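You operate a simulated robot arm through the tools that you are given. There is no shell and no other tool. Be economical: measure what you need, move in short steps, check, and stop when the job is done.

You are at the controls of a simulated two-armed robot. One attempt, no reset.

Task
Put the green block in the brown small tray. Then close the bench cupboard door. Then fetch the red tray and set it in the brown large tray. Then turn the height dial to 170 mm. Then put the small reel with the largest size on its label from the bench top on the shelf under the steel bench. Then push the left bench drawer shut. Then put the white roller on the green tray. Then open the right bench drawer, fetch the red nozzle and stand it in the inside of the right bench drawer and shut the drawer again. Then fetch the small grey bin and set it on the layer pad on the 200 m and over shelf. Then put the lemon pack on the under 200 m shelf. Then put the blue roller on the under 200 m shelf away on the bench top. Then open the clear card tray lid. The order counts. Set down upright: red nozzle, lemon pack.

Only the result counts: the job must be done as asked and must still hold three seconds after the hand-in. Knocking over, shifting, dropping, spilling or breaking anything else fails it. A push-on lid holds only when it is set on centred and level and pressed home; a screw cap is set on level and turned clockwise until tight.

Robot
Two 7-joint arms with fingered hands on one trunk, on a base that drives. Base frame: it is fixed to the floor where the robot stands at the start and does not move with it; the origin is under the middle of the robot, x ahead of it, y to its left, z up. Readings come in mm, degrees, newtons and seconds.
The left shoulder is at the start at [128, 170, 1098], the right one opposite. With the tool pointing down near the work surface each hand reaches from about 400 to 840 mm from the robot's upright axis, wherever it stands, measured 20 degrees to its own side. Places, roughly: bench cupboard door [700, 0, 500]; bench top [1500, 500, 800]; blue roller (5x5x5 cm) [1700, -2200, 1000]; clear card tray lid [2300, 10700, 1700]; green block (6x5x4 cm) [700, 200, 900]; green tray [1000, 250, 750]; height dial [1600, 300, 900]; inside of the right bench drawer [2400, 400, 700]; large tray [2250, 750, 750]; layer pad [1250, -2250, 1000]; left bench drawer [2000, 100, 700]; lemon pack [2500, 750, 1000]; red nozzle (3x3x6 cm) [2200, 200, 900]; red tray [1250, 250, 750]; right bench drawer [2400, 300, 700]; shelf under the steel bench [1900, 500, 200]; small grey bin [2750, 250, 750]; small reel [1500, 750, 1000]; small tray [500, 750, 750]; under 200 m shelf [1700, -2300, 1000]; white roller (5x5x5 cm) [2100, 200, 900]. Payload 4 kg a hand.
Tool frame (each hand has its own): the origin (TCP) lies between the finger pads and is the grasp point; the fingertips stand 26 mm ahead of it; z points along the fingers, y is the line along which they close. The gripper opens to 132 mm. The gripper's body begins 73 mm behind the TCP. The gripper is a hand of 4 fingers: y runs from the thumb to the fingers, the wrist lies at [0, 0, -224] in the tool frame, and closing takes about 1.5 s.
Orientation is told as [roll, pitch, yaw] about the base's x, y, z axes, in that order, counted from this pose: with the fingers straight down and closing along the base's y, the tool's x points along the base's -x, its y along +y and its z along -z.

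Tools
- The arms move only by the tool play_rows. It takes "left_increments", "right_increments" or both (then of equal length, played together; a hand with none holds still); each is text: rows parted by semicolons, each of 6 numbers parted by spaces: the shift along the tool's x, y, z in units of 20 mm (1.0 is 20 mm), then the turn, a rotation vector about the tool's x, y, z in units of 6 degrees (1.0 is 6 degrees). In form: x y z wx wy wz; .... A call has 1 to 10 rows; each row shifts and turns the commanded pose from where the row before left it, along the tool's axes as they then stand. "left_grip" and "right_grip" are, for a hand that has rows, the gripper command, from -1 (shut) to 1 (fully open), values between in proportion, set as the call begins (left out, the last holds). A call with a number of a shift or a turn outside -1 to 1 is refused whole. Each row takes 0.2 s and may step no farther than 50 mm and 8.6 degrees from the row before; otherwise, or with a gripper value out of range, the whole call is refused. A pose out of reach is approached as far as the arm can. The call stops where the force on the tool passes 40 N (or 10 N more than at its start, if that is more) or the arm is blocked; 0.2 s more then pass. Each finger travels about 108 mm/s and halts on what it meets, pressing with about 31 N; the grip force reading is that of the motor and also rises with nothing between the fingers. The clock runs only during rows and for 0.2 s after the last one: add rows that do not move to give the fingers time. The reply holds the time, the measured pose of the TCP, the force on the tool along the base axes, the opening and the grip force, in the units named above and with some noise, with the torque about the TCP (base axes, N m) and any sound that the robot's microphone picked up.
- Cameras (640 x 400 px; columns grow to the right, rows downward): "scene" is now at [231.2, 24.1, 1272.9]; the picture's right is [0.20, -0.98, 0.00], its down [-0.55, -0.11, -0.83] and it looks along [0.81, 0.16, -0.56] (base axes); focal length 214 px, centre (320, 200). "left" rides on the left gripper at [-73, 6, -93] in its tool frame; the picture's right is [-0.08, -1.00, 0.00], its down [0.78, -0.06, -0.62] and it looks along [0.62, -0.05, 0.79] (tool axes); focal length 230 px, centre (320, 200). "right" rides on the right gripper at [73, 6, -94] in its tool frame; the picture's right is [-0.08, 1.00, 0.00], its down [-0.79, -0.06, -0.62] and it looks along [-0.61, -0.05, 0.79] (tool axes); focal length 230 px, centre (320, 200). There is no depth. A picture from a camera that has moved, and an enlarged one, comes with that camera's place and axes in the base frame and with its lens. The place of the scene camera against the robot may be out by one fixed shift of up to 12 mm in any direction.
- camera(camera): a new picture of that camera. The clock stands still meanwhile.
- raise_lower(by): slides the trunk up (or, below 0, down) by that many mm; the arms and the scene camera ride with it, the base frame stays. It gives what a move gives, with no picture.
- drive_base(legs): drives the robot by 1 to 6 legs, each [ahead, left, turn to the left] in mm, mm and degrees, along the robot's own axes; the way and the turn of a leg run together, so that a leg with both is an arc; at most 1500 mm and 180 degrees a leg. The arms and the cameras ride along, it lands a little off, and it stops where it bumps. It gives what a move gives.
- set_fingers(finger1, finger2, finger3, thumb_bend, hand): sets how far each is bent, from 0 (flat) to 1 (curled in); at 0.3 the hand is open as for a grip, at 0.7 the pads meet at the TCP. One left out holds its place. A second passes; each finger stops where it meets its share of the squeeze, and holds until it gets a number again. A gripper value or a shape takes the hand back. It gives what a move gives, with no picture; readings hold the bend of each and the force on the fingers (four entries, about 0 where the hand has none), thumb and palm.
- set_grasp(shape, hand): the hand has 4 fingers and takes this shape, open, in about a second: jaw (thumb against the fingers, like two jaws); tri (thumb and two fingers); tip (a fingertip pinch); poke (one finger out to press); point (the index stretched); flat (the hand flat); cup (the hand cupped); fist (a fist). The gripper value then closes the fingers along that shape, each until it touches; the sizes above hold for jaw. It gives what a move gives, with no picture.
- aim_head(pan, tilt): turns the head with the scene camera to pan (to the left, within 80 degrees either way) and tilt (down, from -29 to 69), counted from straight ahead of the robot. It gives what a move gives.
- inspect(camera, box): a new picture of the part [left, top, right, bottom] of that camera's present view, enlarged. The clock stands still meanwhile.
- hand_in(): hands the job in; it is judged then, once.

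Go step by step. Nothing tells you exact positions but the pictures and the camera data: compare them with the known pose of the tool, close in by small moves and look again before you grip or let go. The budget is 546 turns and 334 pictures, counting those below and the enlarged ones. Unless the task says otherwise, let go and move clear before handing in, and close with one line.

The tools are called as name(argument=value, ...) on one line, values as JSON. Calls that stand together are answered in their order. play_rows: Moves the arms, as the interface text tells. Its arguments: {"type":"object","properties":{"left_increments":{"type":"string"},"left_grip":{"type":"number"},"right_increments":{"type":"string"},"right_grip":{"type":"number"}},"required":[]} The other tools are called the same way: raise_lower (by) slides the trunk up or down; set_grasp (shape, hand) gives the hand a shape; set_fingers (finger1, finger2, finger3, thumb_bend, hand) moves the fingers one by one; drive_base (legs) drives the base; aim_head (pan, tilt) turns the head that bears the scene camera; camera (camera) takes a picture; inspect (camera, box) takes an enlarged picture of a part of a camera's view; hand_in () hands the job in.

At the start:

```text
time: 0.0
left_tcp_pos: [548.4, 333.3, 1098.4]
left_ee_rot: [-2.9, 0.1, 1.6]
left_ft_force: [0.9, 0.6, 1.0]
left_torque: [0.01, 0.01, 0.0]
left_gripper_width: 132.3
left_finger_force: 0.1
left_shape: jaw
left_bend: [0.3, 0.3, 0.3, 0.3]
left_finger forces: [0.0, 0.0, 0.0, 0.0, 0.0, 0.0]
right_tcp_pos: [455.6, -68.0, 1156.2]
right_ee_rot: [0.0, 0.0, 0.0]
right_ft_force: [0.7, 0.5, -0.2]
right_torque: [-0.01, 0.06, 0.01]
right_gripper_width: 132.0
right_finger_force: 0.0
right_shape: jaw
right_bend: [0.3, 0.3, 0.3, 0.3]
right_finger forces: [0.1, 0.0, 0.0, 0.0, 0.1, 0.0]
trunk travel left (down, up): [-115.0, 236.0]
robot x, y, heading: [-1.0, -0.2, -0.1]
head pan, tilt: [28.5, 50.0]
```

scene: 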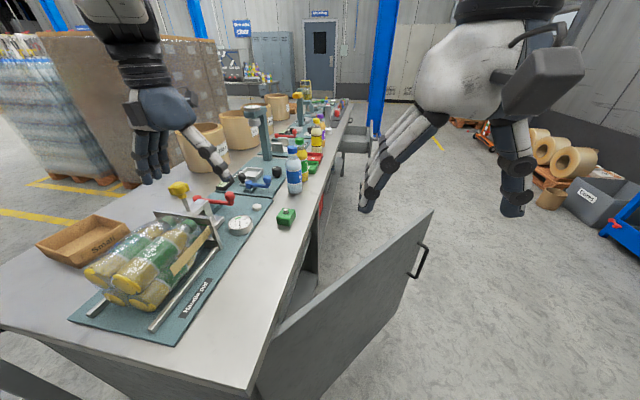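
right: 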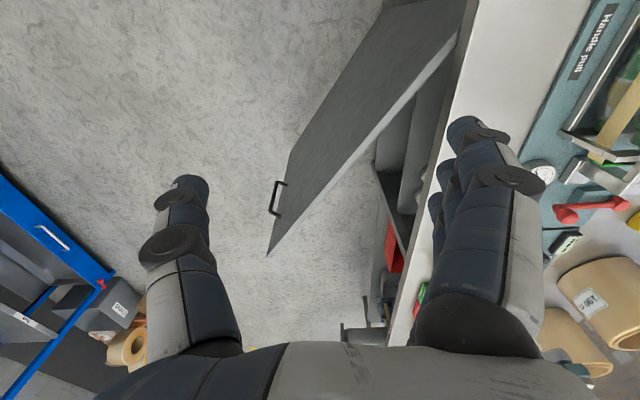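
left: 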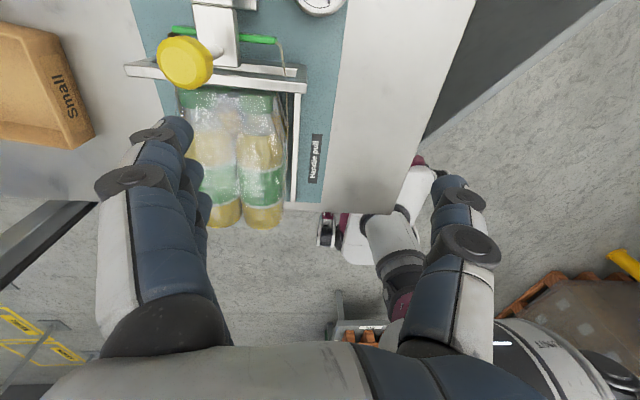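

I'm starting by looking closely at the bench ahead, where the green block and the small tray should be.

inspect(camera="scene", box=[160, 80, 400, 260])

camera(camera="left")

camera(camera="right")

```text
2.22 times, centred on (280, 170) of scene
camera zoom: at [231.2, 24.1, 1272.9], right [0.2, -0.98, 0.0], down [-0.55, -0.11, -0.83], along [0.81, 0.16, -0.56], focal length 477 px, centre (409, 267)
```

zoom: 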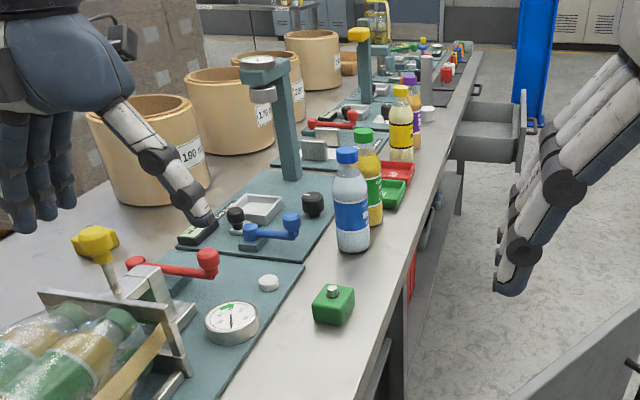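

```text
329 pictures are left
camera left: at [621.3, 345.9, 1192.0], right [0.1, -0.99, 0.05], down [-0.78, -0.05, 0.62], along [-0.61, -0.1, -0.78], focal length 230 px, centre (320, 200)
```

left: 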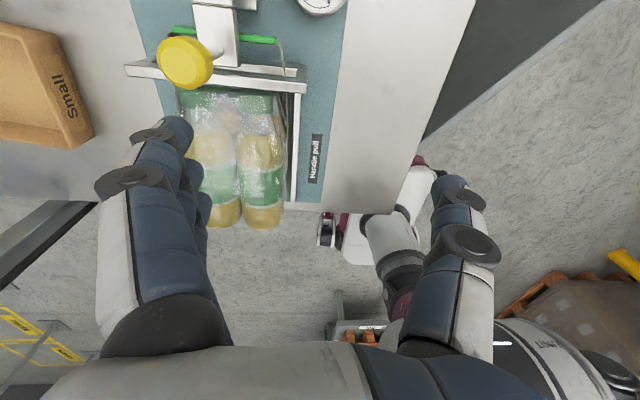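

```text
328 pictures are left
camera right: at [381.7, -61.9, 1249.9], right [0.08, 1.0, 0.0], down [0.79, -0.06, 0.62], along [0.61, -0.05, -0.79], focal length 230 px, centre (320, 200)
```

right: 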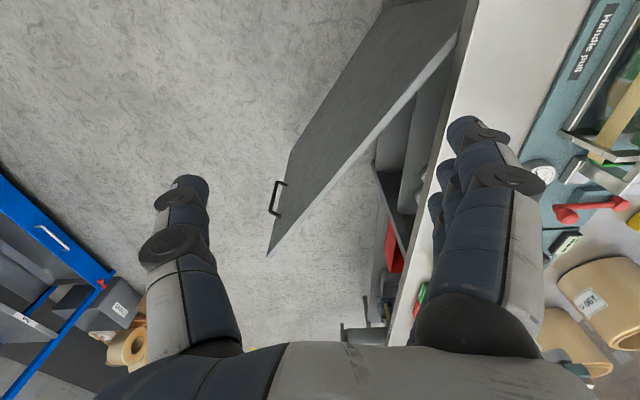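

The bench surface works out at about z 850 to 870, and the green block with its knob sits at about (690, 215). I'll bring the left hand over it and move the right hand out of the way.

play_rows(left_increments="-0.82 -0.74 0.3 -0.06 0 0;-0.82 -0.74 0.3 -0.06 0 0;-0.82 -0.74 0.3 -0.06 0 0;-0.82 -0.74 0.3 -0.06 0 0;-0.82 -0.74 0.3 -0.06 0 0;-0.82 -0.74 0.3 -0.06 0 0;-0.82 -0.74 0.3 -0.06 0 0;-0.82 -0.74 0.3 -0.06 0 0", right_increments="0 -1 0 0 0 0;0 -1 0 0 0 0;0 -1 0 0 0 0;0 -1 0 0 0 0;0 -1 0 0 0 0;0 -1 0 0 0 0;0 -1 0 0 0 0;0 -1 0 0 0 0")

camera(camera="left")

camera(camera="scene")

```text
time: 1.8
left_tcp_pos: [680.9, 216.3, 1053.3]
left_ee_rot: [0.0, 0.2, 1.5]
left_ft_force: [0.8, 0.0, -1.2]
left_torque: [0.02, 0.02, 0.01]
left_gripper_width: 132.2
left_finger_force: 0.1
left_shape: jaw
left_bend: [0.3, 0.3, 0.3, 0.3]
left_finger forces: [0.1, 0.1, 0.0, 0.0, 0.1, 0.1]
right_tcp_pos: [456.1, -228.5, 1156.8]
right_ee_rot: [0.1, 0.1, -0.1]
right_ft_force: [0.2, 0.1, -0.2]
right_torque: [0.0, 0.0, 0.01]
right_gripper_width: 131.8
right_finger_force: 0.0
right_shape: jaw
right_bend: [0.3, 0.3, 0.3, 0.3]
right_finger forces: [0.0, 0.1, 0.1, 0.1, 0.0, 0.0]
trunk travel left (down, up): [-115.0, 236.0]
robot x, y, heading: [4.1, -0.4, -0.1]
head pan, tilt: [28.5, 50.0]
```

```text
327 pictures are left
camera left: at [756.3, 224.2, 1147.7], right [0.1, -0.99, 0.0], down [-0.78, -0.08, 0.62], along [-0.62, -0.06, -0.79], focal length 230 px, centre (320, 200)
```

left: 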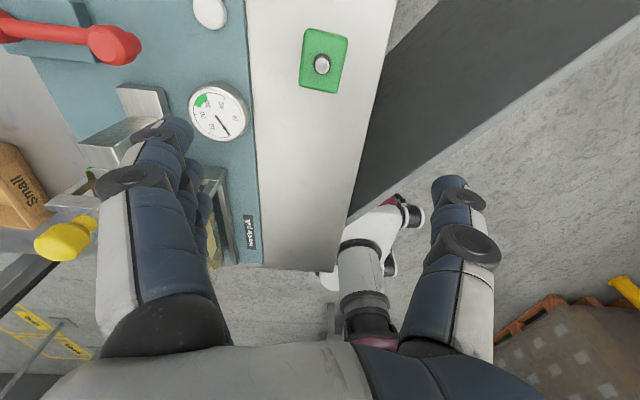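

```text
326 pictures are left
camera scene: at [212.6, 42.9, 1249.7], right [0.48, -0.88, 0.0], down [-0.67, -0.36, -0.64], along [0.56, 0.31, -0.77], focal length 214 px, centre (320, 200)
```

scene: 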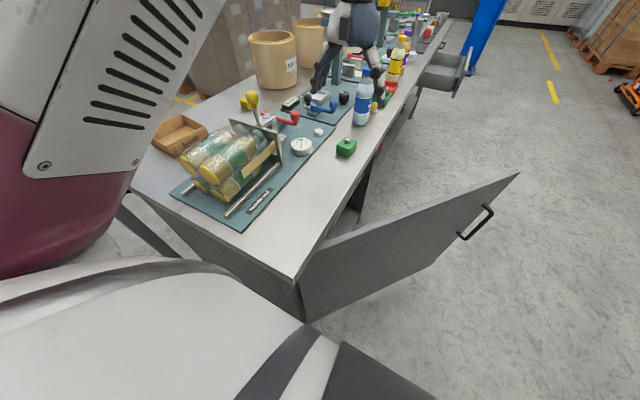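

Crossing the views puts the block at about (718, 222) with its top near z 870, turned about -10°. I'll descend over it and check again.

play_rows(left_increments="-0.46 0.08 0.8 0 0 0;-0.46 0.08 0.8 0 0 0;-0.46 0.08 0.8 0 0 0;-0.46 0.08 0.8 0 0 0;0 0 0.8 0 0 0.6;0 0 0.8 0 0 0.6;0 0 0.8 0 0 0.6;0 0 0.4 0 0 0")

camera(camera="left")

inspect(camera="scene", box=[270, 60, 430, 180])

```text
time: 3.6
left_tcp_pos: [717.8, 223.9, 933.7]
left_ee_rot: [-0.1, 0.1, -9.3]
left_ft_force: [-0.5, -0.3, -0.2]
left_torque: [0.0, -0.03, 0.02]
left_gripper_width: 132.1
left_finger_force: 0.0
left_shape: jaw
left_bend: [0.3, 0.3, 0.3, 0.3]
left_finger forces: [0.0, 0.0, 0.0, 0.1, 0.0, 0.0]
right_tcp_pos: [456.1, -228.6, 1157.2]
right_ee_rot: [0.0, 0.0, 0.0]
right_ft_force: [0.5, -0.3, -0.9]
right_torque: [0.04, -0.01, -0.03]
right_gripper_width: 131.9
right_finger_force: 0.0
right_shape: jaw
right_bend: [0.3, 0.3, 0.3, 0.3]
right_finger forces: [0.0, 0.1, 0.0, 0.0, 0.1, 0.1]
trunk travel left (down, up): [-115.0, 236.0]
robot x, y, heading: [-2.3, 1.3, -0.1]
head pan, tilt: [28.5, 50.0]
```

```text
325 pictures are left
camera left: at [792.5, 218.7, 1027.3], right [-0.08, -1.0, 0.0], down [-0.78, 0.07, 0.62], along [-0.62, 0.05, -0.79], focal length 230 px, centre (320, 200)
```

left: 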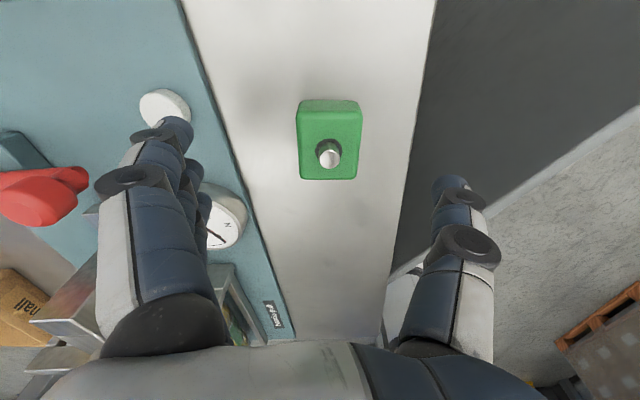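

```text
3.33 times, centred on (350, 120) of scene
camera zoom: at [212.1, 43.4, 1249.8], right [0.48, -0.88, 0.0], down [-0.67, -0.37, -0.64], along [0.56, 0.31, -0.77], focal length 715 px, centre (220, 467)
```

zoom: 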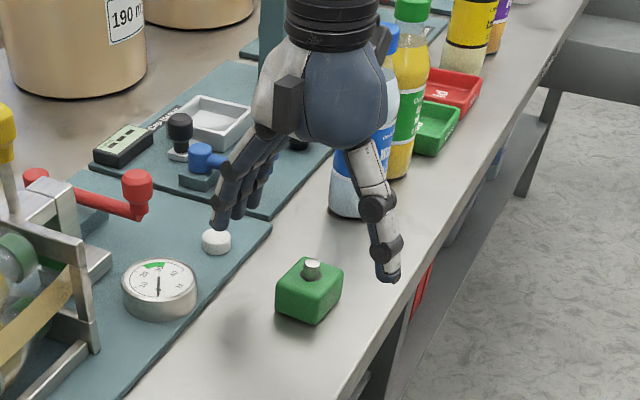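

The block's yaw is now lined up and its centre reads about (715, 218). I'll descend and close.

play_rows(left_increments="0.15 -0.25 0.8 0 0 0;0 0 0.8 0 0 0;0 0 0.8 0 0 0;0 0 0.7 0 0 0")

inspect(camera="scene", box=[270, 60, 430, 180])

camera(camera="left")

```text
time: 4.6
left_tcp_pos: [713.4, 216.1, 879.7]
left_ee_rot: [0.2, -0.6, -9.3]
left_ft_force: [-4.0, -10.6, 32.5]
left_torque: [2.4, 0.22, 0.46]
left_gripper_width: 131.9
left_finger_force: 0.1
left_shape: jaw
left_bend: [0.3, 0.27, 0.3, 0.3]
left_finger forces: [0.0, 10.6, 21.5, 0.1, 0.0, 0.0]
right_tcp_pos: [451.0, -229.6, 1160.7]
right_ee_rot: [0.1, -0.5, -0.1]
right_ft_force: [0.5, 0.5, 1.5]
right_torque: [0.03, 0.02, 0.01]
right_gripper_width: 131.6
right_finger_force: 0.2
right_shape: jaw
right_bend: [0.3, 0.3, 0.3, 0.3]
right_finger forces: [0.0, 0.0, 0.0, 0.0, 0.0, 0.1]
trunk travel left (down, up): [-115.0, 236.0]
robot x, y, heading: [2.0, 0.1, -0.2]
head pan, tilt: [28.5, 50.0]
```

```text
3.33 times, centred on (350, 120) of scene
camera zoom: at [207.8, 41.0, 1251.8], right [0.48, -0.88, 0.0], down [-0.67, -0.36, -0.64], along [0.57, 0.31, -0.76], focal length 715 px, centre (220, 467)
```

zoom: 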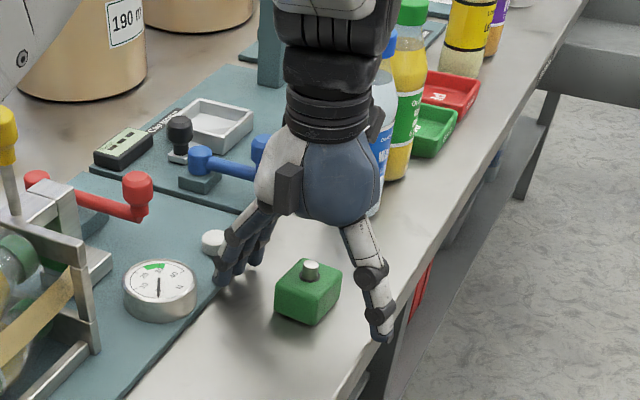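

```text
322 pictures are left
camera left: at [786.7, 210.6, 974.6], right [-0.09, -1.0, 0.0], down [-0.79, 0.07, 0.61], along [-0.61, 0.05, -0.79], focal length 230 px, centre (320, 200)
```

left: 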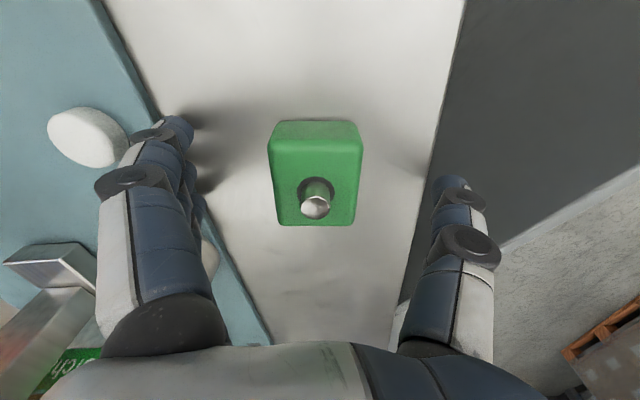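

The fingertips touched the teal plate at z 853, so I'll rise a little and narrow the grip to about 85 mm. After that I can go down beside the block.

play_rows(left_increments="-0.35 0 -0.4 0 0 0;0 0.1 0 0 0 0;0 0 0 0 0 0;0 0 0 0 0 0;0 0 0 0 0 0", left_grip=0.28)

camera(camera="left")

```text
time: 5.8
left_tcp_pos: [721.2, 220.8, 879.7]
left_ee_rot: [0.0, 0.2, -9.2]
left_ft_force: [0.1, 0.1, -0.9]
left_torque: [0.04, -0.01, 0.0]
left_gripper_width: 84.5
left_finger_force: 0.1
left_shape: jaw
left_bend: [0.71, 0.71, 0.7, 0.67]
left_finger forces: [0.0, 0.0, 0.0, 0.0, 0.0, 0.0]
right_tcp_pos: [455.3, -228.6, 1157.9]
right_ee_rot: [-0.1, 0.0, 0.1]
right_ft_force: [0.0, -0.1, -0.5]
right_torque: [0.01, -0.02, -0.03]
right_gripper_width: 132.0
right_finger_force: 0.1
right_shape: jaw
right_bend: [0.3, 0.3, 0.3, 0.3]
right_finger forces: [0.0, 0.0, 0.0, 0.0, 0.1, 0.0]
trunk travel left (down, up): [-115.0, 236.0]
robot x, y, heading: [0.9, 3.3, 0.0]
head pan, tilt: [28.5, 50.0]
```

```text
321 pictures are left
camera left: at [795.4, 215.1, 972.8], right [-0.08, -1.0, 0.0], down [-0.78, 0.07, 0.62], along [-0.62, 0.05, -0.79], focal length 230 px, centre (320, 200)
```

left: 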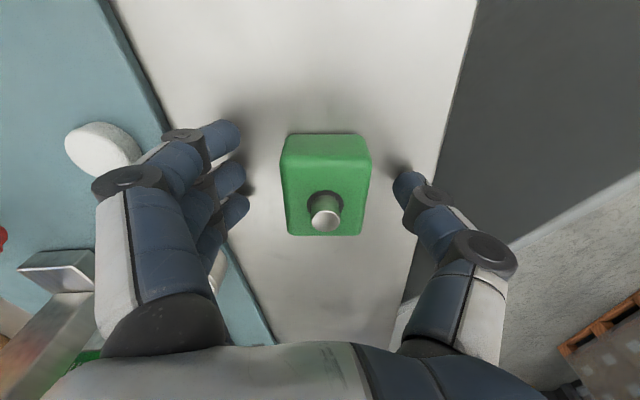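

The fingers now straddle the block cleanly. I'll lower until just before contact and close.

play_rows(left_increments="0 0 0.4 0 0 0;0 0 0.35 0 0 0")

play_rows(left_increments="0 0 0 0 0 0;0 0 0 0 0 0;0 0 0 0 0 0;0 0 0 0 0 0;0 0 0 0 0 0;0 0 0 0 0 0", left_grip=-0.6)

camera(camera="left")

```text
time: 6.5
left_tcp_pos: [723.6, 221.4, 875.6]
left_ee_rot: [0.4, -0.9, -9.3]
left_ft_force: [-6.3, -0.1, 32.6]
left_torque: [0.85, 0.34, 0.19]
left_gripper_width: 82.9
left_finger_force: 0.0
left_shape: jaw
left_bend: [0.71, 0.71, 0.72, 0.68]
left_finger forces: [3.9, 8.0, 12.0, 0.1, 8.1, 0.1]
right_tcp_pos: [451.9, -229.3, 1159.1]
right_ee_rot: [0.1, -0.2, 0.0]
right_ft_force: [-0.1, 0.1, 0.1]
right_torque: [0.01, -0.02, 0.0]
right_gripper_width: 132.0
right_finger_force: 0.1
right_shape: jaw
right_bend: [0.3, 0.3, 0.3, 0.3]
right_finger forces: [0.1, 0.0, 0.0, 0.0, 0.0, 0.1]
trunk travel left (down, up): [-115.0, 236.0]
robot x, y, heading: [-1.0, 0.1, -0.0]
head pan, tilt: [28.5, 50.0]
stopped in row 2 (left hand): the force on the tool passed its limit at 43 N (the readings are from after the stop); the commanded pose is now the measured one
```

```text
time: 7.2
left_tcp_pos: [726.2, 224.2, 876.3]
left_ee_rot: [0.6, -1.1, -9.2]
left_ft_force: [-5.8, 4.0, 27.3]
left_torque: [0.5, 0.41, 0.08]
left_gripper_width: 42.2
left_finger_force: 31.2
left_shape: jaw
left_bend: [0.74, 0.75, 0.75, 0.72]
left_finger forces: [10.1, 18.0, 21.5, 0.1, 37.7, 0.0]
right_tcp_pos: [452.8, -228.1, 1157.0]
right_ee_rot: [0.1, 0.0, 0.0]
right_ft_force: [0.0, -0.1, 0.0]
right_torque: [0.0, 0.0, 0.0]
right_gripper_width: 131.8
right_finger_force: 0.0
right_shape: jaw
right_bend: [0.3, 0.3, 0.3, 0.3]
right_finger forces: [0.0, 0.0, 0.0, 0.1, 0.0, 0.0]
trunk travel left (down, up): [-115.0, 236.0]
robot x, y, heading: [0.8, 0.3, 0.1]
head pan, tilt: [28.5, 50.0]
stopped in row 3 (left hand): the force on the tool passed its limit at 43 N (the readings are from after the stop); the commanded pose is now the measured one
```

```text
320 pictures are left
camera left: at [797.3, 218.0, 971.5], right [-0.08, -1.0, -0.01], down [-0.8, 0.06, 0.6], along [-0.6, 0.06, -0.8], focal length 230 px, centre (320, 200)
```

left: 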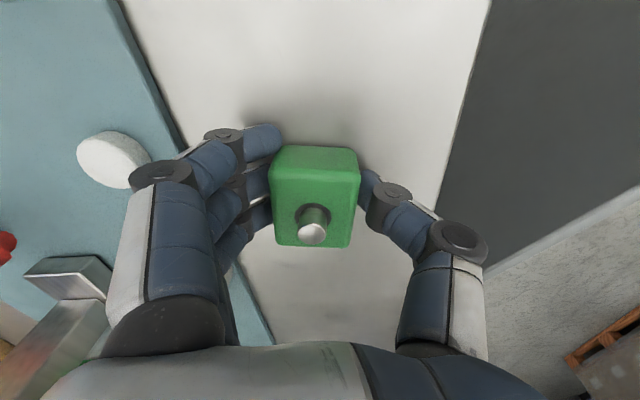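

Contact puts the bench top at z≈850, and the block is held at 42 mm. I'll lift gently.

play_rows(left_increments="0 0 -0.2 0 0 0;0 0 -0.3 0 0 0;0 0 -0.5 0 0 0;0 0 -1 0 0 0;0 0 -1 0 0 0;0 0 -1 0 0 0;0 0 -1 0 0 0;0 0 -1 0 0 0")

camera(camera="left")

inspect(camera="scene", box=[120, 60, 400, 260])

```text
time: 9.0
left_tcp_pos: [723.6, 223.3, 991.2]
left_ee_rot: [0.4, -0.8, -9.2]
left_ft_force: [0.2, 0.5, -1.1]
left_torque: [0.01, -0.02, 0.0]
left_gripper_width: 40.6
left_finger_force: 31.3
left_shape: jaw
left_bend: [0.74, 0.74, 0.74, 0.72]
left_finger forces: [8.7, 9.8, 9.6, 0.1, 27.7, 0.0]
right_tcp_pos: [454.6, -229.0, 1157.1]
right_ee_rot: [0.0, 0.0, 0.0]
right_ft_force: [-0.3, 0.3, 0.3]
right_torque: [0.0, 0.0, -0.02]
right_gripper_width: 131.5
right_finger_force: 0.0
right_shape: jaw
right_bend: [0.3, 0.3, 0.3, 0.3]
right_finger forces: [0.0, 0.0, 0.1, 0.0, 0.0, 0.1]
trunk travel left (down, up): [-115.0, 236.0]
robot x, y, heading: [0.8, 1.7, -0.2]
head pan, tilt: [28.5, 50.0]
```

```text
319 pictures are left
camera left: at [796.1, 217.3, 1086.7], right [-0.08, -1.0, -0.01], down [-0.79, 0.06, 0.6], along [-0.6, 0.05, -0.8], focal length 230 px, centre (320, 200)
```

left: 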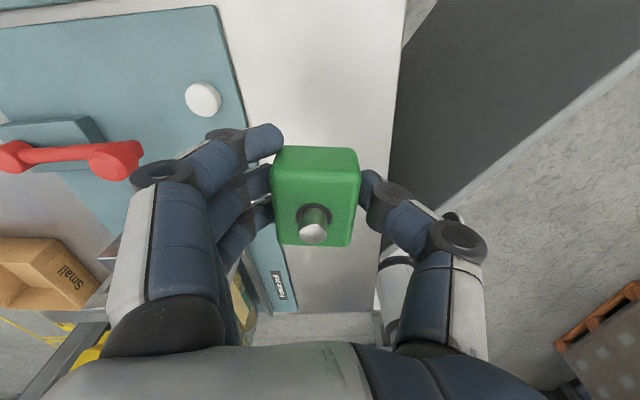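

```text
2.00 times, centred on (260, 160) of scene
camera zoom: at [211.7, 43.7, 1249.9], right [0.48, -0.88, 0.0], down [-0.67, -0.37, -0.64], along [0.56, 0.31, -0.77], focal length 429 px, centre (440, 280)
```

zoom: 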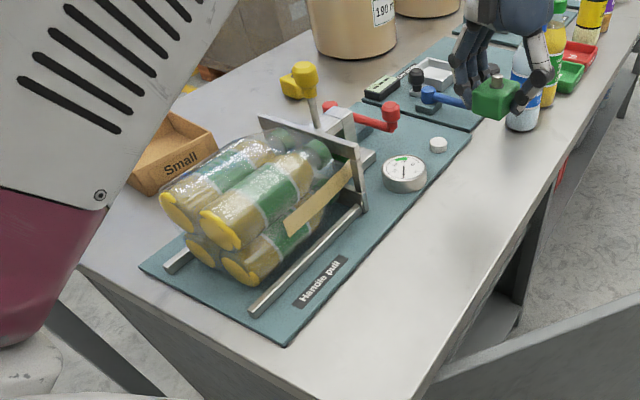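

The block is lifted. I'll carry it high, over the test rig, toward the small tray.

play_rows(left_increments="0.2 0.3 -0.9 0 0 0;0.3 0.6 -0.9 0 0 0;0.5 0.9 -0.9 0 0 0;0.6 1 -0.9 0 0 0;0.6 1 -0.9 0 0 0;0.6 1 -0.9 0 0 0;0.6 1 0 0 0 0;0.6 1 0 0 0 0;0.6 1 0 0 0 0;0.6 1 0 0 0 0")

play_rows(left_increments="0.65 1 0 0 0 0;0.65 1 0 0 0 0;0.65 1 0 0 0 0;0.65 1 0 0 0 0;0.65 1 0 0 0 0;0.65 1 0 0 0 0;0.65 1 0 0 0 0;0.65 1 0 0 0 0;0.65 1 0 0 0 0;0.65 1 0 0 0 0")

camera(camera="left")

camera(camera="scene")

```text
time: 11.2
left_tcp_pos: [647.8, 415.0, 1099.6]
left_ee_rot: [0.4, -0.8, -9.3]
left_ft_force: [0.6, -0.9, -0.6]
left_torque: [-0.03, -0.03, -0.02]
left_gripper_width: 40.9
left_finger_force: 31.2
left_shape: jaw
left_bend: [0.74, 0.74, 0.74, 0.72]
left_finger forces: [9.0, 9.8, 9.4, 0.0, 27.5, 0.1]
right_tcp_pos: [455.0, -228.7, 1157.2]
right_ee_rot: [-0.1, -0.1, 0.0]
right_ft_force: [0.3, 0.2, 1.2]
right_torque: [-0.05, 0.03, -0.01]
right_gripper_width: 131.9
right_finger_force: 0.1
right_shape: jaw
right_bend: [0.3, 0.3, 0.3, 0.3]
right_finger forces: [0.0, 0.1, 0.0, 0.1, 0.1, 0.0]
trunk travel left (down, up): [-115.0, 236.0]
robot x, y, heading: [2.7, 1.3, -0.2]
head pan, tilt: [28.5, 50.0]
```

```text
time: 13.4
left_tcp_pos: [552.7, 633.0, 1098.8]
left_ee_rot: [0.3, -0.8, -9.3]
left_ft_force: [-0.2, -0.1, -0.7]
left_torque: [-0.02, -0.02, 0.0]
left_gripper_width: 40.4
left_finger_force: 30.8
left_shape: jaw
left_bend: [0.74, 0.74, 0.74, 0.72]
left_finger forces: [8.8, 9.8, 9.5, 0.1, 27.5, 0.0]
right_tcp_pos: [455.3, -227.9, 1158.8]
right_ee_rot: [0.0, 0.0, 0.0]
right_ft_force: [-0.9, 0.3, -0.7]
right_torque: [0.0, 0.01, -0.03]
right_gripper_width: 131.8
right_finger_force: 0.1
right_shape: jaw
right_bend: [0.3, 0.3, 0.3, 0.3]
right_finger forces: [0.1, 0.0, 0.0, 0.1, 0.0, 0.0]
trunk travel left (down, up): [-115.0, 236.0]
robot x, y, heading: [2.6, -0.4, 0.1]
head pan, tilt: [28.5, 50.0]
```

```text
317 pictures are left
camera left: at [625.2, 626.0, 1193.8], right [-0.08, -1.0, 0.0], down [-0.79, 0.06, 0.61], along [-0.6, 0.05, -0.8], focal length 230 px, centre (320, 200)
```

left: 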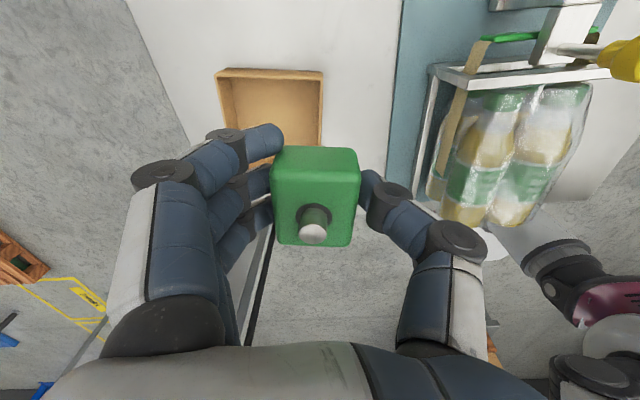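

```text
316 pictures are left
camera scene: at [212.1, 44.3, 1249.8], right [0.48, -0.88, 0.0], down [-0.67, -0.37, -0.64], along [0.56, 0.31, -0.77], focal length 214 px, centre (320, 200)
```

scene: 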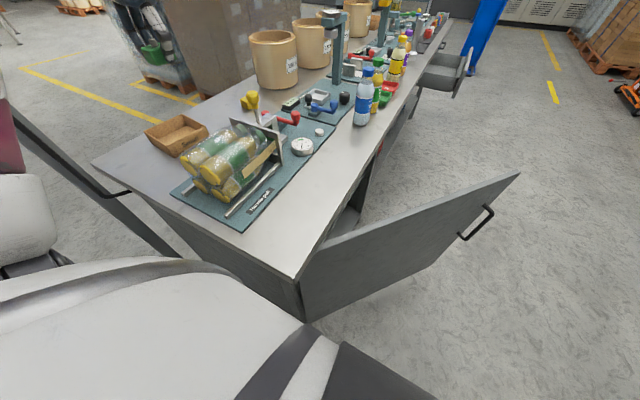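

The tray is seen with its centre at about (515, 690) and its rim aligned with the hand. I'll go above it and look.

play_rows(left_increments="0.57 0.63 0 0 0 0;0.57 0.63 0 0 0 0;0.57 0.63 0.5 0 0 0;0.57 0.63 0.8 0 0 0;0 0 0.9 0 0 0;0 0 0.9 0 0 0;0 0 0.9 0 0 0;0 0 0.9 0 0 0;0 0 0.9 0 0 0;0 0 0.6 0 0 0")

camera(camera="left")

inspect(camera="scene", box=[100, 60, 300, 200])

```text
time: 15.6
left_tcp_pos: [516.5, 690.1, 969.7]
left_ee_rot: [0.4, -0.9, -9.2]
left_ft_force: [0.3, 0.1, -1.1]
left_torque: [0.0, -0.01, -0.03]
left_gripper_width: 40.7
left_finger_force: 31.1
left_shape: jaw
left_bend: [0.74, 0.74, 0.74, 0.72]
left_finger forces: [9.0, 9.8, 9.5, 0.0, 27.2, 0.0]
right_tcp_pos: [455.0, -227.1, 1156.7]
right_ee_rot: [0.1, 0.0, 0.0]
right_ft_force: [0.3, 0.0, -0.3]
right_torque: [0.04, -0.03, -0.02]
right_gripper_width: 131.9
right_finger_force: 0.0
right_shape: jaw
right_bend: [0.3, 0.3, 0.3, 0.3]
right_finger forces: [0.0, 0.0, 0.1, 0.0, 0.0, 0.1]
trunk travel left (down, up): [-115.0, 236.0]
robot x, y, heading: [-1.5, 0.4, 0.1]
head pan, tilt: [28.5, 50.0]
```

```text
315 pictures are left
camera left: at [589.9, 683.0, 1065.6], right [-0.08, -1.0, -0.01], down [-0.79, 0.06, 0.6], along [-0.6, 0.05, -0.8], focal length 230 px, centre (320, 200)
```

left: 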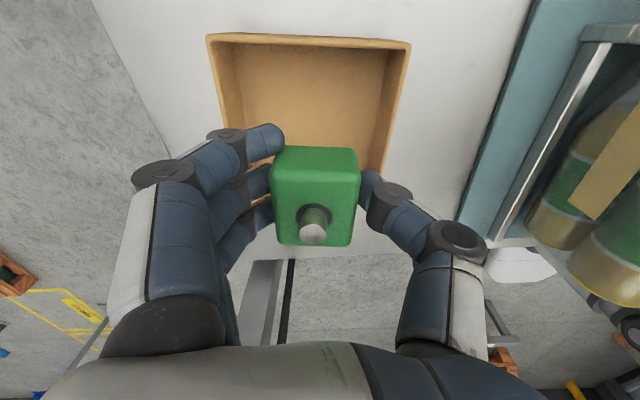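

```text
2.86 times, centred on (200, 130) of scene
camera zoom: at [212.2, 43.9, 1249.8], right [0.48, -0.88, 0.0], down [-0.67, -0.37, -0.64], along [0.56, 0.31, -0.77], focal length 613 px, centre (663, 400)
```

zoom: 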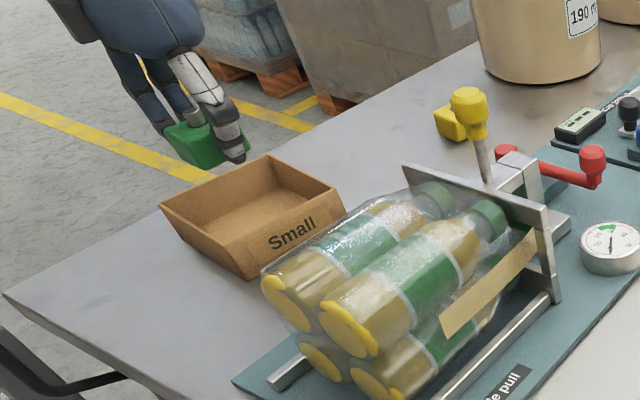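

The tray rim centre is about (525, 692), with the rim near z 890. I'll lower the block into it.

play_rows(left_increments="-0.4 0.1 0.7 0 0 0;0 0 0.8 0 0 0;0 0 0.8 0 0 0;0 0 0.8 0 0 0;0 0 0.6 0 0 0")

camera(camera="left")

inspect(camera="scene", box=[100, 60, 300, 200])

```text
time: 16.8
left_tcp_pos: [526.9, 690.4, 895.7]
left_ee_rot: [0.4, -0.8, -9.3]
left_ft_force: [0.4, 0.5, -1.1]
left_torque: [-0.02, 0.02, -0.02]
left_gripper_width: 40.1
left_finger_force: 30.9
left_shape: jaw
left_bend: [0.74, 0.74, 0.74, 0.72]
left_finger forces: [8.9, 9.8, 9.6, 0.1, 27.0, 0.0]
right_tcp_pos: [455.5, -227.7, 1156.6]
right_ee_rot: [0.0, 0.0, 0.1]
right_ft_force: [1.2, -0.7, -0.1]
right_torque: [0.01, 0.0, -0.02]
right_gripper_width: 131.9
right_finger_force: 0.1
right_shape: jaw
right_bend: [0.3, 0.3, 0.3, 0.3]
right_finger forces: [0.0, 0.0, 0.1, 0.0, 0.0, 0.0]
trunk travel left (down, up): [-115.0, 236.0]
robot x, y, heading: [1.1, 1.6, -0.1]
head pan, tilt: [28.5, 50.0]
```

```text
313 pictures are left
camera left: at [599.6, 683.8, 991.2], right [-0.08, -1.0, -0.01], down [-0.79, 0.06, 0.61], along [-0.6, 0.06, -0.8], focal length 230 px, centre (320, 200)
```

left: 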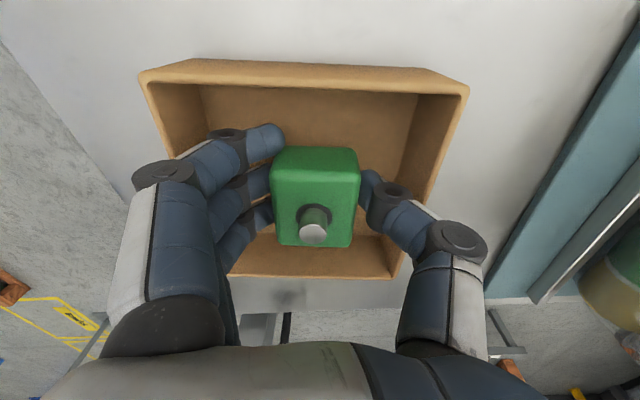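

```text
2.86 times, centred on (200, 130) of scene
camera zoom: at [212.3, 43.9, 1249.7], right [0.48, -0.88, 0.0], down [-0.67, -0.37, -0.64], along [0.56, 0.31, -0.77], focal length 613 px, centre (663, 400)
```

zoom: 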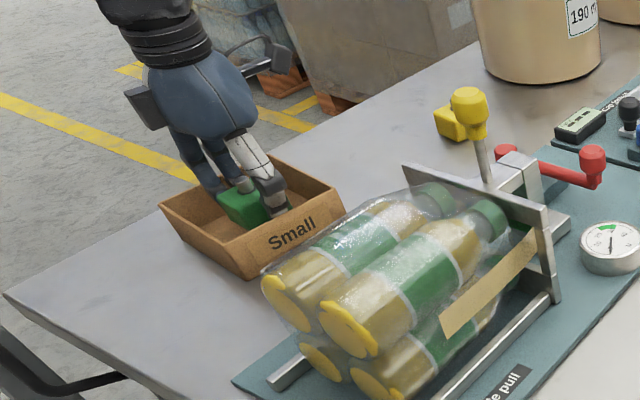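

The block is inside the tray. I'll lower the last bit and release to a modest width.

play_rows(left_increments="-0.2 0.15 0.4 0 0 0;0 0 0.3 0 0 0;0 0 0.2 0 0 0")

play_rows(left_increments="0 0 0 0 0 0;0 0 0 0 0 0;0 0 0 0 0 0;0 0 0 0 0 0", left_grip=0.2)

camera(camera="left")

```text
time: 17.6
left_tcp_pos: [532.5, 692.7, 882.0]
left_ee_rot: [0.6, -1.0, -9.2]
left_ft_force: [-1.2, 1.5, 11.7]
left_torque: [0.46, 0.22, -0.02]
left_gripper_width: 40.4
left_finger_force: 31.2
left_shape: jaw
left_bend: [0.74, 0.74, 0.74, 0.72]
left_finger forces: [9.0, 13.9, 18.5, 0.1, 27.6, 0.0]
right_tcp_pos: [454.1, -230.8, 1158.4]
right_ee_rot: [0.1, -0.2, 0.0]
right_ft_force: [0.3, -0.4, 0.9]
right_torque: [-0.01, -0.03, -0.01]
right_gripper_width: 131.9
right_finger_force: 0.0
right_shape: jaw
right_bend: [0.3, 0.3, 0.3, 0.3]
right_finger forces: [0.1, 0.1, 0.1, 0.0, 0.0, 0.0]
trunk travel left (down, up): [-115.0, 236.0]
robot x, y, heading: [-0.0, 1.6, 0.2]
head pan, tilt: [28.5, 50.0]
```

```text
time: 18.6
left_tcp_pos: [532.0, 692.4, 881.6]
left_ee_rot: [0.7, -1.0, -9.4]
left_ft_force: [2.6, 9.1, 28.3]
left_torque: [-0.69, 0.37, -0.07]
left_gripper_width: 57.8
left_finger_force: 0.0
left_shape: jaw
left_bend: [0.72, 0.73, 0.73, 0.73]
left_finger forces: [3.0, 7.0, 10.5, 0.0, 35.3, 0.1]
right_tcp_pos: [454.1, -228.7, 1158.5]
right_ee_rot: [0.1, -0.1, 0.0]
right_ft_force: [-0.2, 0.0, -0.5]
right_torque: [-0.03, -0.04, -0.02]
right_gripper_width: 132.2
right_finger_force: 0.2
right_shape: jaw
right_bend: [0.3, 0.3, 0.3, 0.3]
right_finger forces: [0.0, 0.1, 0.1, 0.0, 0.1, 0.1]
trunk travel left (down, up): [-115.0, 236.0]
robot x, y, heading: [3.7, 0.9, 0.1]
head pan, tilt: [28.5, 50.0]
```

```text
311 pictures are left
camera left: at [603.4, 685.4, 977.2], right [-0.08, -1.0, -0.01], down [-0.8, 0.06, 0.6], along [-0.6, 0.06, -0.8], focal length 230 px, centre (320, 200)
```

left: 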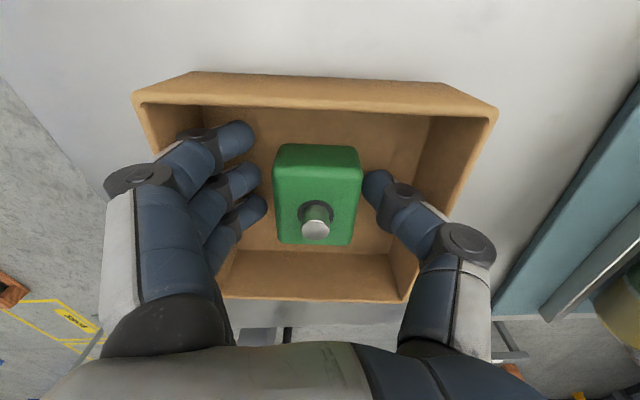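

The block is free of both fingers, so I'll raise the hand straight up.

play_rows(left_increments="0 0 -0.3 0 0 0;0 0 -0.5 0 0 0;0 0 -0.8 0 0 0;0 0 -1 0 0 0;0 0 -1 0 0 0;0 0 -1 0 0 0;0 0 -1 0 0 0;0 0 -1 0 0 0;0 0 -1 0 0 0;0 0 -1 0 0 0")

inspect(camera="scene", box=[100, 60, 300, 200])

aim_head(pan=-10, tilt=35)

camera(camera="scene")

```text
time: 20.8
left_tcp_pos: [529.1, 691.8, 1052.4]
left_ee_rot: [0.4, -0.8, -9.3]
left_ft_force: [0.3, -0.1, -3.0]
left_torque: [0.01, -0.02, -0.01]
left_gripper_width: 65.7
left_finger_force: 0.0
left_shape: jaw
left_bend: [0.72, 0.72, 0.72, 0.71]
left_finger forces: [2.4, 3.3, 4.5, 0.0, 9.6, 0.0]
right_tcp_pos: [454.9, -228.0, 1156.4]
right_ee_rot: [0.1, 0.0, 0.0]
right_ft_force: [-0.4, 0.6, 0.5]
right_torque: [0.03, 0.02, 0.03]
right_gripper_width: 131.9
right_finger_force: 0.1
right_shape: jaw
right_bend: [0.3, 0.3, 0.3, 0.3]
right_finger forces: [0.0, 0.1, 0.0, 0.0, 0.0, 0.0]
trunk travel left (down, up): [-115.0, 236.0]
robot x, y, heading: [2.4, 2.1, 0.0]
head pan, tilt: [28.5, 50.0]
```

```text
2.86 times, centred on (200, 130) of scene
camera zoom: at [212.0, 43.7, 1249.8], right [0.48, -0.88, 0.0], down [-0.67, -0.37, -0.64], along [0.56, 0.31, -0.77], focal length 613 px, centre (663, 400)
```

zoom: 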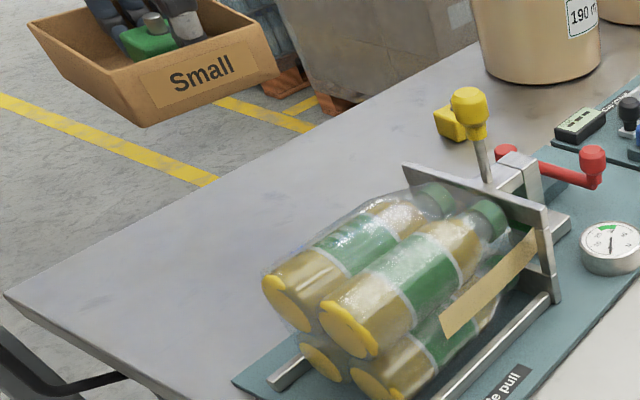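

```text
time: 21.9
left_tcp_pos: [530.7, 692.3, 1050.4]
left_ee_rot: [0.4, -0.8, -9.2]
left_ft_force: [-0.4, -0.3, -1.6]
left_torque: [0.03, -0.02, 0.0]
left_gripper_width: 65.5
left_finger_force: 0.0
left_shape: jaw
left_bend: [0.72, 0.72, 0.72, 0.71]
left_finger forces: [2.4, 3.3, 4.5, 0.0, 9.7, 0.0]
right_tcp_pos: [455.2, -227.7, 1157.1]
right_ee_rot: [0.0, 0.0, 0.0]
right_ft_force: [-1.3, -0.6, -0.2]
right_torque: [0.03, 0.04, -0.01]
right_gripper_width: 131.9
right_finger_force: 0.1
right_shape: jaw
right_bend: [0.3, 0.3, 0.3, 0.3]
right_finger forces: [0.0, 0.0, 0.0, 0.0, 0.0, 0.1]
trunk travel left (down, up): [-115.0, 236.0]
robot x, y, heading: [-2.4, 2.4, -0.0]
head pan, tilt: [-10.0, 35.0]
```

```text
309 pictures are left
camera scene: at [231.3, -8.0, 1271.5], right [-0.17, -0.98, 0.0], down [-0.57, 0.1, -0.82], along [0.81, -0.14, -0.57], focal length 214 px, centre (320, 200)
```

scene: 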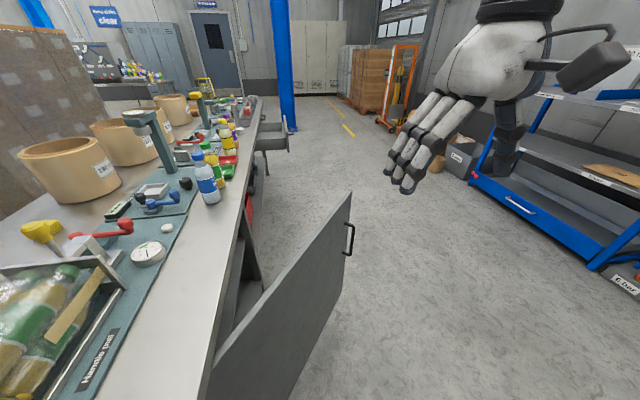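

The tray came up wedged between the spread fingers. I'll lower it straight back to its place and narrow the grip slightly before leaving.

play_rows(left_increments="-0.1 0 0.9 0 0 0;0 0 0.9 0 0 0;0 0 0.9 0 0 0;0 0 0.9 0 0 0;0 0 0.9 0 0 0;0 0 0.9 0 0 0;0 0 0.9 0 0 0;0 0 0.9 0 0 0;0 0 0.6 0 0 0;0 0 0.3 0 0 0")

camera(camera="left")

```text
time: 24.1
left_tcp_pos: [534.6, 692.2, 891.6]
left_ee_rot: [0.6, -1.0, -9.3]
left_ft_force: [-0.5, 2.9, 13.1]
left_torque: [-0.6, 0.19, -0.18]
left_gripper_width: 65.3
left_finger_force: 0.0
left_shape: jaw
left_bend: [0.72, 0.72, 0.72, 0.71]
left_finger forces: [2.2, 3.2, 6.1, 0.0, 18.8, 0.1]
right_tcp_pos: [452.9, -229.3, 1158.6]
right_ee_rot: [0.1, -0.2, 0.0]
right_ft_force: [0.6, 0.6, 0.6]
right_torque: [0.04, 0.0, 0.03]
right_gripper_width: 131.9
right_finger_force: 0.0
right_shape: jaw
right_bend: [0.3, 0.3, 0.3, 0.3]
right_finger forces: [0.1, 0.0, 0.0, 0.1, 0.1, 0.0]
trunk travel left (down, up): [-115.0, 236.0]
robot x, y, heading: [2.2, 3.0, -0.1]
head pan, tilt: [-10.0, 35.0]
```

```text
308 pictures are left
camera left: at [605.5, 684.9, 987.7], right [-0.08, -1.0, -0.01], down [-0.8, 0.06, 0.6], along [-0.6, 0.06, -0.8], focal length 230 px, centre (320, 200)
```

left: 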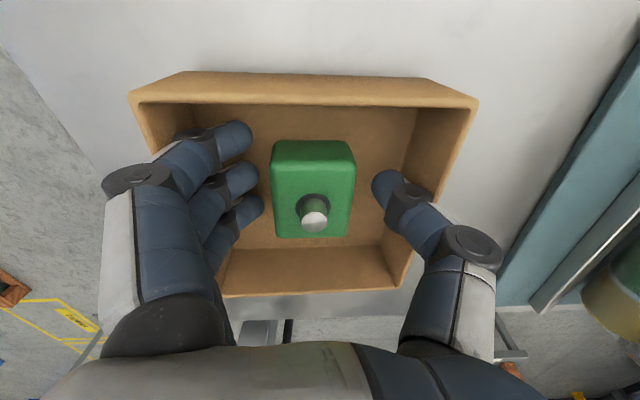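

The tray is back on the bench. I'll close to about 50 mm, clear of the walls and the block, and rise a little to check.

play_rows(left_increments="0 0 0 0 0 0;0 0 0 0 0 0;0 0 0 0 0 0", left_grip=-0.2)

play_rows(left_increments="0 0 -0.4 0 0 0;0 0 -0.4 0 0 0;0 0 -0.4 0 0 0;0 0 -0.4 0 0 0")

camera(camera="left")

```text
time: 24.9
left_tcp_pos: [533.0, 692.0, 890.1]
left_ee_rot: [0.4, -0.8, -9.2]
left_ft_force: [-0.4, 0.1, 1.3]
left_torque: [0.06, 0.08, -0.01]
left_gripper_width: 32.4
left_finger_force: 30.9
left_shape: jaw
left_bend: [0.73, 0.74, 0.73, 0.71]
left_finger forces: [6.5, 10.5, 11.0, 0.0, 26.6, 0.0]
right_tcp_pos: [454.1, -228.6, 1158.0]
right_ee_rot: [0.0, 0.0, 0.1]
right_ft_force: [0.2, 0.4, 0.2]
right_torque: [-0.03, 0.03, 0.0]
right_gripper_width: 132.0
right_finger_force: 0.1
right_shape: jaw
right_bend: [0.3, 0.3, 0.3, 0.3]
right_finger forces: [0.0, 0.0, 0.0, 0.1, 0.1, 0.1]
trunk travel left (down, up): [-115.0, 236.0]
robot x, y, heading: [-2.0, -1.3, -0.0]
head pan, tilt: [-10.0, 35.0]
```

```text
time: 25.9
left_tcp_pos: [531.9, 692.4, 921.5]
left_ee_rot: [0.4, -0.7, -9.2]
left_ft_force: [-0.2, -0.6, -1.7]
left_torque: [0.01, 0.0, 0.03]
left_gripper_width: 31.9
left_finger_force: 31.0
left_shape: jaw
left_bend: [0.73, 0.74, 0.73, 0.71]
left_finger forces: [5.4, 11.0, 11.3, 0.0, 26.1, 0.0]
right_tcp_pos: [454.4, -226.7, 1157.6]
right_ee_rot: [0.1, -0.1, 0.1]
right_ft_force: [-0.3, -0.2, -0.2]
right_torque: [0.01, -0.02, 0.02]
right_gripper_width: 132.1
right_finger_force: 0.2
right_shape: jaw
right_bend: [0.3, 0.3, 0.3, 0.3]
right_finger forces: [0.0, 0.0, 0.0, 0.1, 0.0, 0.0]
trunk travel left (down, up): [-115.0, 236.0]
robot x, y, heading: [0.9, 3.3, 0.2]
head pan, tilt: [-10.0, 35.0]
```

```text
307 pictures are left
camera left: at [604.7, 685.7, 1015.8], right [-0.08, -1.0, -0.01], down [-0.79, 0.06, 0.61], along [-0.6, 0.05, -0.8], focal length 230 px, centre (320, 200)
```

left: 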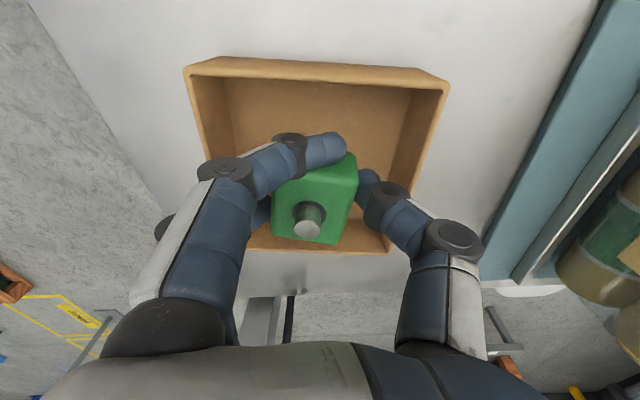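

This time the tray stayed and I regripped the block. I'll lower it near the tray floor and open only slightly, so the walls aren't caught.

play_rows(left_increments="0 0 0.4 0 0 0;0 0 0.4 0 0 0;0 0 0.4 0 0 0;0 0 0.1 0 0 0")

play_rows(left_increments="0 0 0 0 0 0;0 0 0 0 0 0;0 0 0 0 0 0;0 0 0 0 0 0", left_grip=-0.06)

camera(camera="left")

```text
time: 26.9
left_tcp_pos: [533.4, 692.0, 893.8]
left_ee_rot: [0.4, -0.7, -9.4]
left_ft_force: [0.3, 0.6, -0.4]
left_torque: [0.0, -0.02, -0.03]
left_gripper_width: 32.1
left_finger_force: 30.6
left_shape: jaw
left_bend: [0.73, 0.74, 0.73, 0.71]
left_finger forces: [5.3, 11.1, 11.4, 0.0, 26.0, 0.2]
right_tcp_pos: [454.2, -229.2, 1157.2]
right_ee_rot: [-0.1, 0.0, 0.0]
right_ft_force: [-0.3, 0.2, 0.8]
right_torque: [-0.02, -0.03, 0.0]
right_gripper_width: 132.1
right_finger_force: 0.0
right_shape: jaw
right_bend: [0.3, 0.3, 0.3, 0.3]
right_finger forces: [0.1, 0.0, 0.1, 0.0, 0.0, 0.0]
trunk travel left (down, up): [-115.0, 236.0]
robot x, y, heading: [0.5, 0.2, 0.0]
head pan, tilt: [-10.0, 35.0]
```

```text
time: 27.9
left_tcp_pos: [534.1, 691.6, 894.4]
left_ee_rot: [0.4, -0.9, -9.3]
left_ft_force: [0.1, 0.1, 1.0]
left_torque: [0.02, 0.01, -0.01]
left_gripper_width: 61.1
left_finger_force: 0.1
left_shape: jaw
left_bend: [0.73, 0.73, 0.73, 0.7]
left_finger forces: [0.0, 0.0, 0.0, 0.0, 0.0, 0.1]
right_tcp_pos: [454.6, -228.0, 1157.0]
right_ee_rot: [0.1, 0.0, 0.0]
right_ft_force: [-0.4, -0.2, 1.0]
right_torque: [0.01, -0.02, -0.01]
right_gripper_width: 132.1
right_finger_force: 0.0
right_shape: jaw
right_bend: [0.3, 0.3, 0.3, 0.3]
right_finger forces: [0.0, 0.1, 0.1, 0.0, 0.1, 0.0]
trunk travel left (down, up): [-115.0, 236.0]
robot x, y, heading: [-3.1, -3.3, -0.4]
head pan, tilt: [-10.0, 35.0]
```

```text
306 pictures are left
camera left: at [605.7, 685.8, 989.8], right [-0.08, -1.0, -0.01], down [-0.79, 0.06, 0.6], along [-0.6, 0.06, -0.8], focal length 230 px, centre (320, 200)
```

left: 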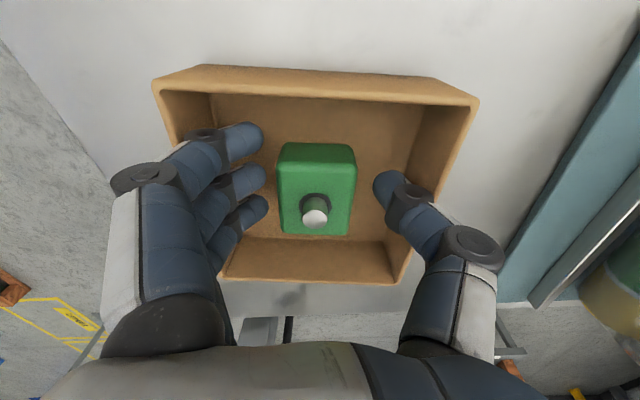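

All finger forces are zero and the block is free, so I'll rise straight up and check the tray.

play_rows(left_increments="0 0 -0.3 0 0 0;0 0 -0.4 0 0 0;0 0 -0.5 0 0 0;0 0 -0.6 0 0 0;0 0 -0.8 0 0 0;0 0 -0.8 0 0 0")

camera(camera="left")

```text
time: 29.3
left_tcp_pos: [532.4, 692.9, 962.5]
left_ee_rot: [0.4, -0.9, -9.2]
left_ft_force: [0.0, 0.5, 0.2]
left_torque: [-0.02, -0.03, 0.01]
left_gripper_width: 61.4
left_finger_force: 0.0
left_shape: jaw
left_bend: [0.73, 0.73, 0.73, 0.7]
left_finger forces: [0.0, 0.0, 0.0, 0.0, 0.0, 0.0]
right_tcp_pos: [454.7, -227.3, 1157.2]
right_ee_rot: [0.0, 0.0, -0.1]
right_ft_force: [0.4, 0.2, 0.1]
right_torque: [-0.02, -0.01, 0.01]
right_gripper_width: 131.9
right_finger_force: 0.0
right_shape: jaw
right_bend: [0.3, 0.3, 0.3, 0.3]
right_finger forces: [0.1, 0.1, 0.0, 0.1, 0.0, 0.0]
trunk travel left (down, up): [-115.0, 236.0]
robot x, y, heading: [-1.9, 1.0, -0.1]
head pan, tilt: [-10.0, 35.0]
```

```text
305 pictures are left
camera left: at [604.5, 685.3, 1058.0], right [-0.08, -1.0, -0.01], down [-0.79, 0.06, 0.61], along [-0.6, 0.05, -0.8], focal length 230 px, centre (320, 200)
```

left: 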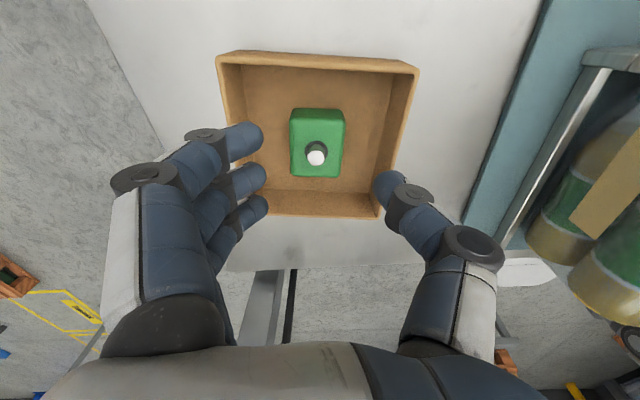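

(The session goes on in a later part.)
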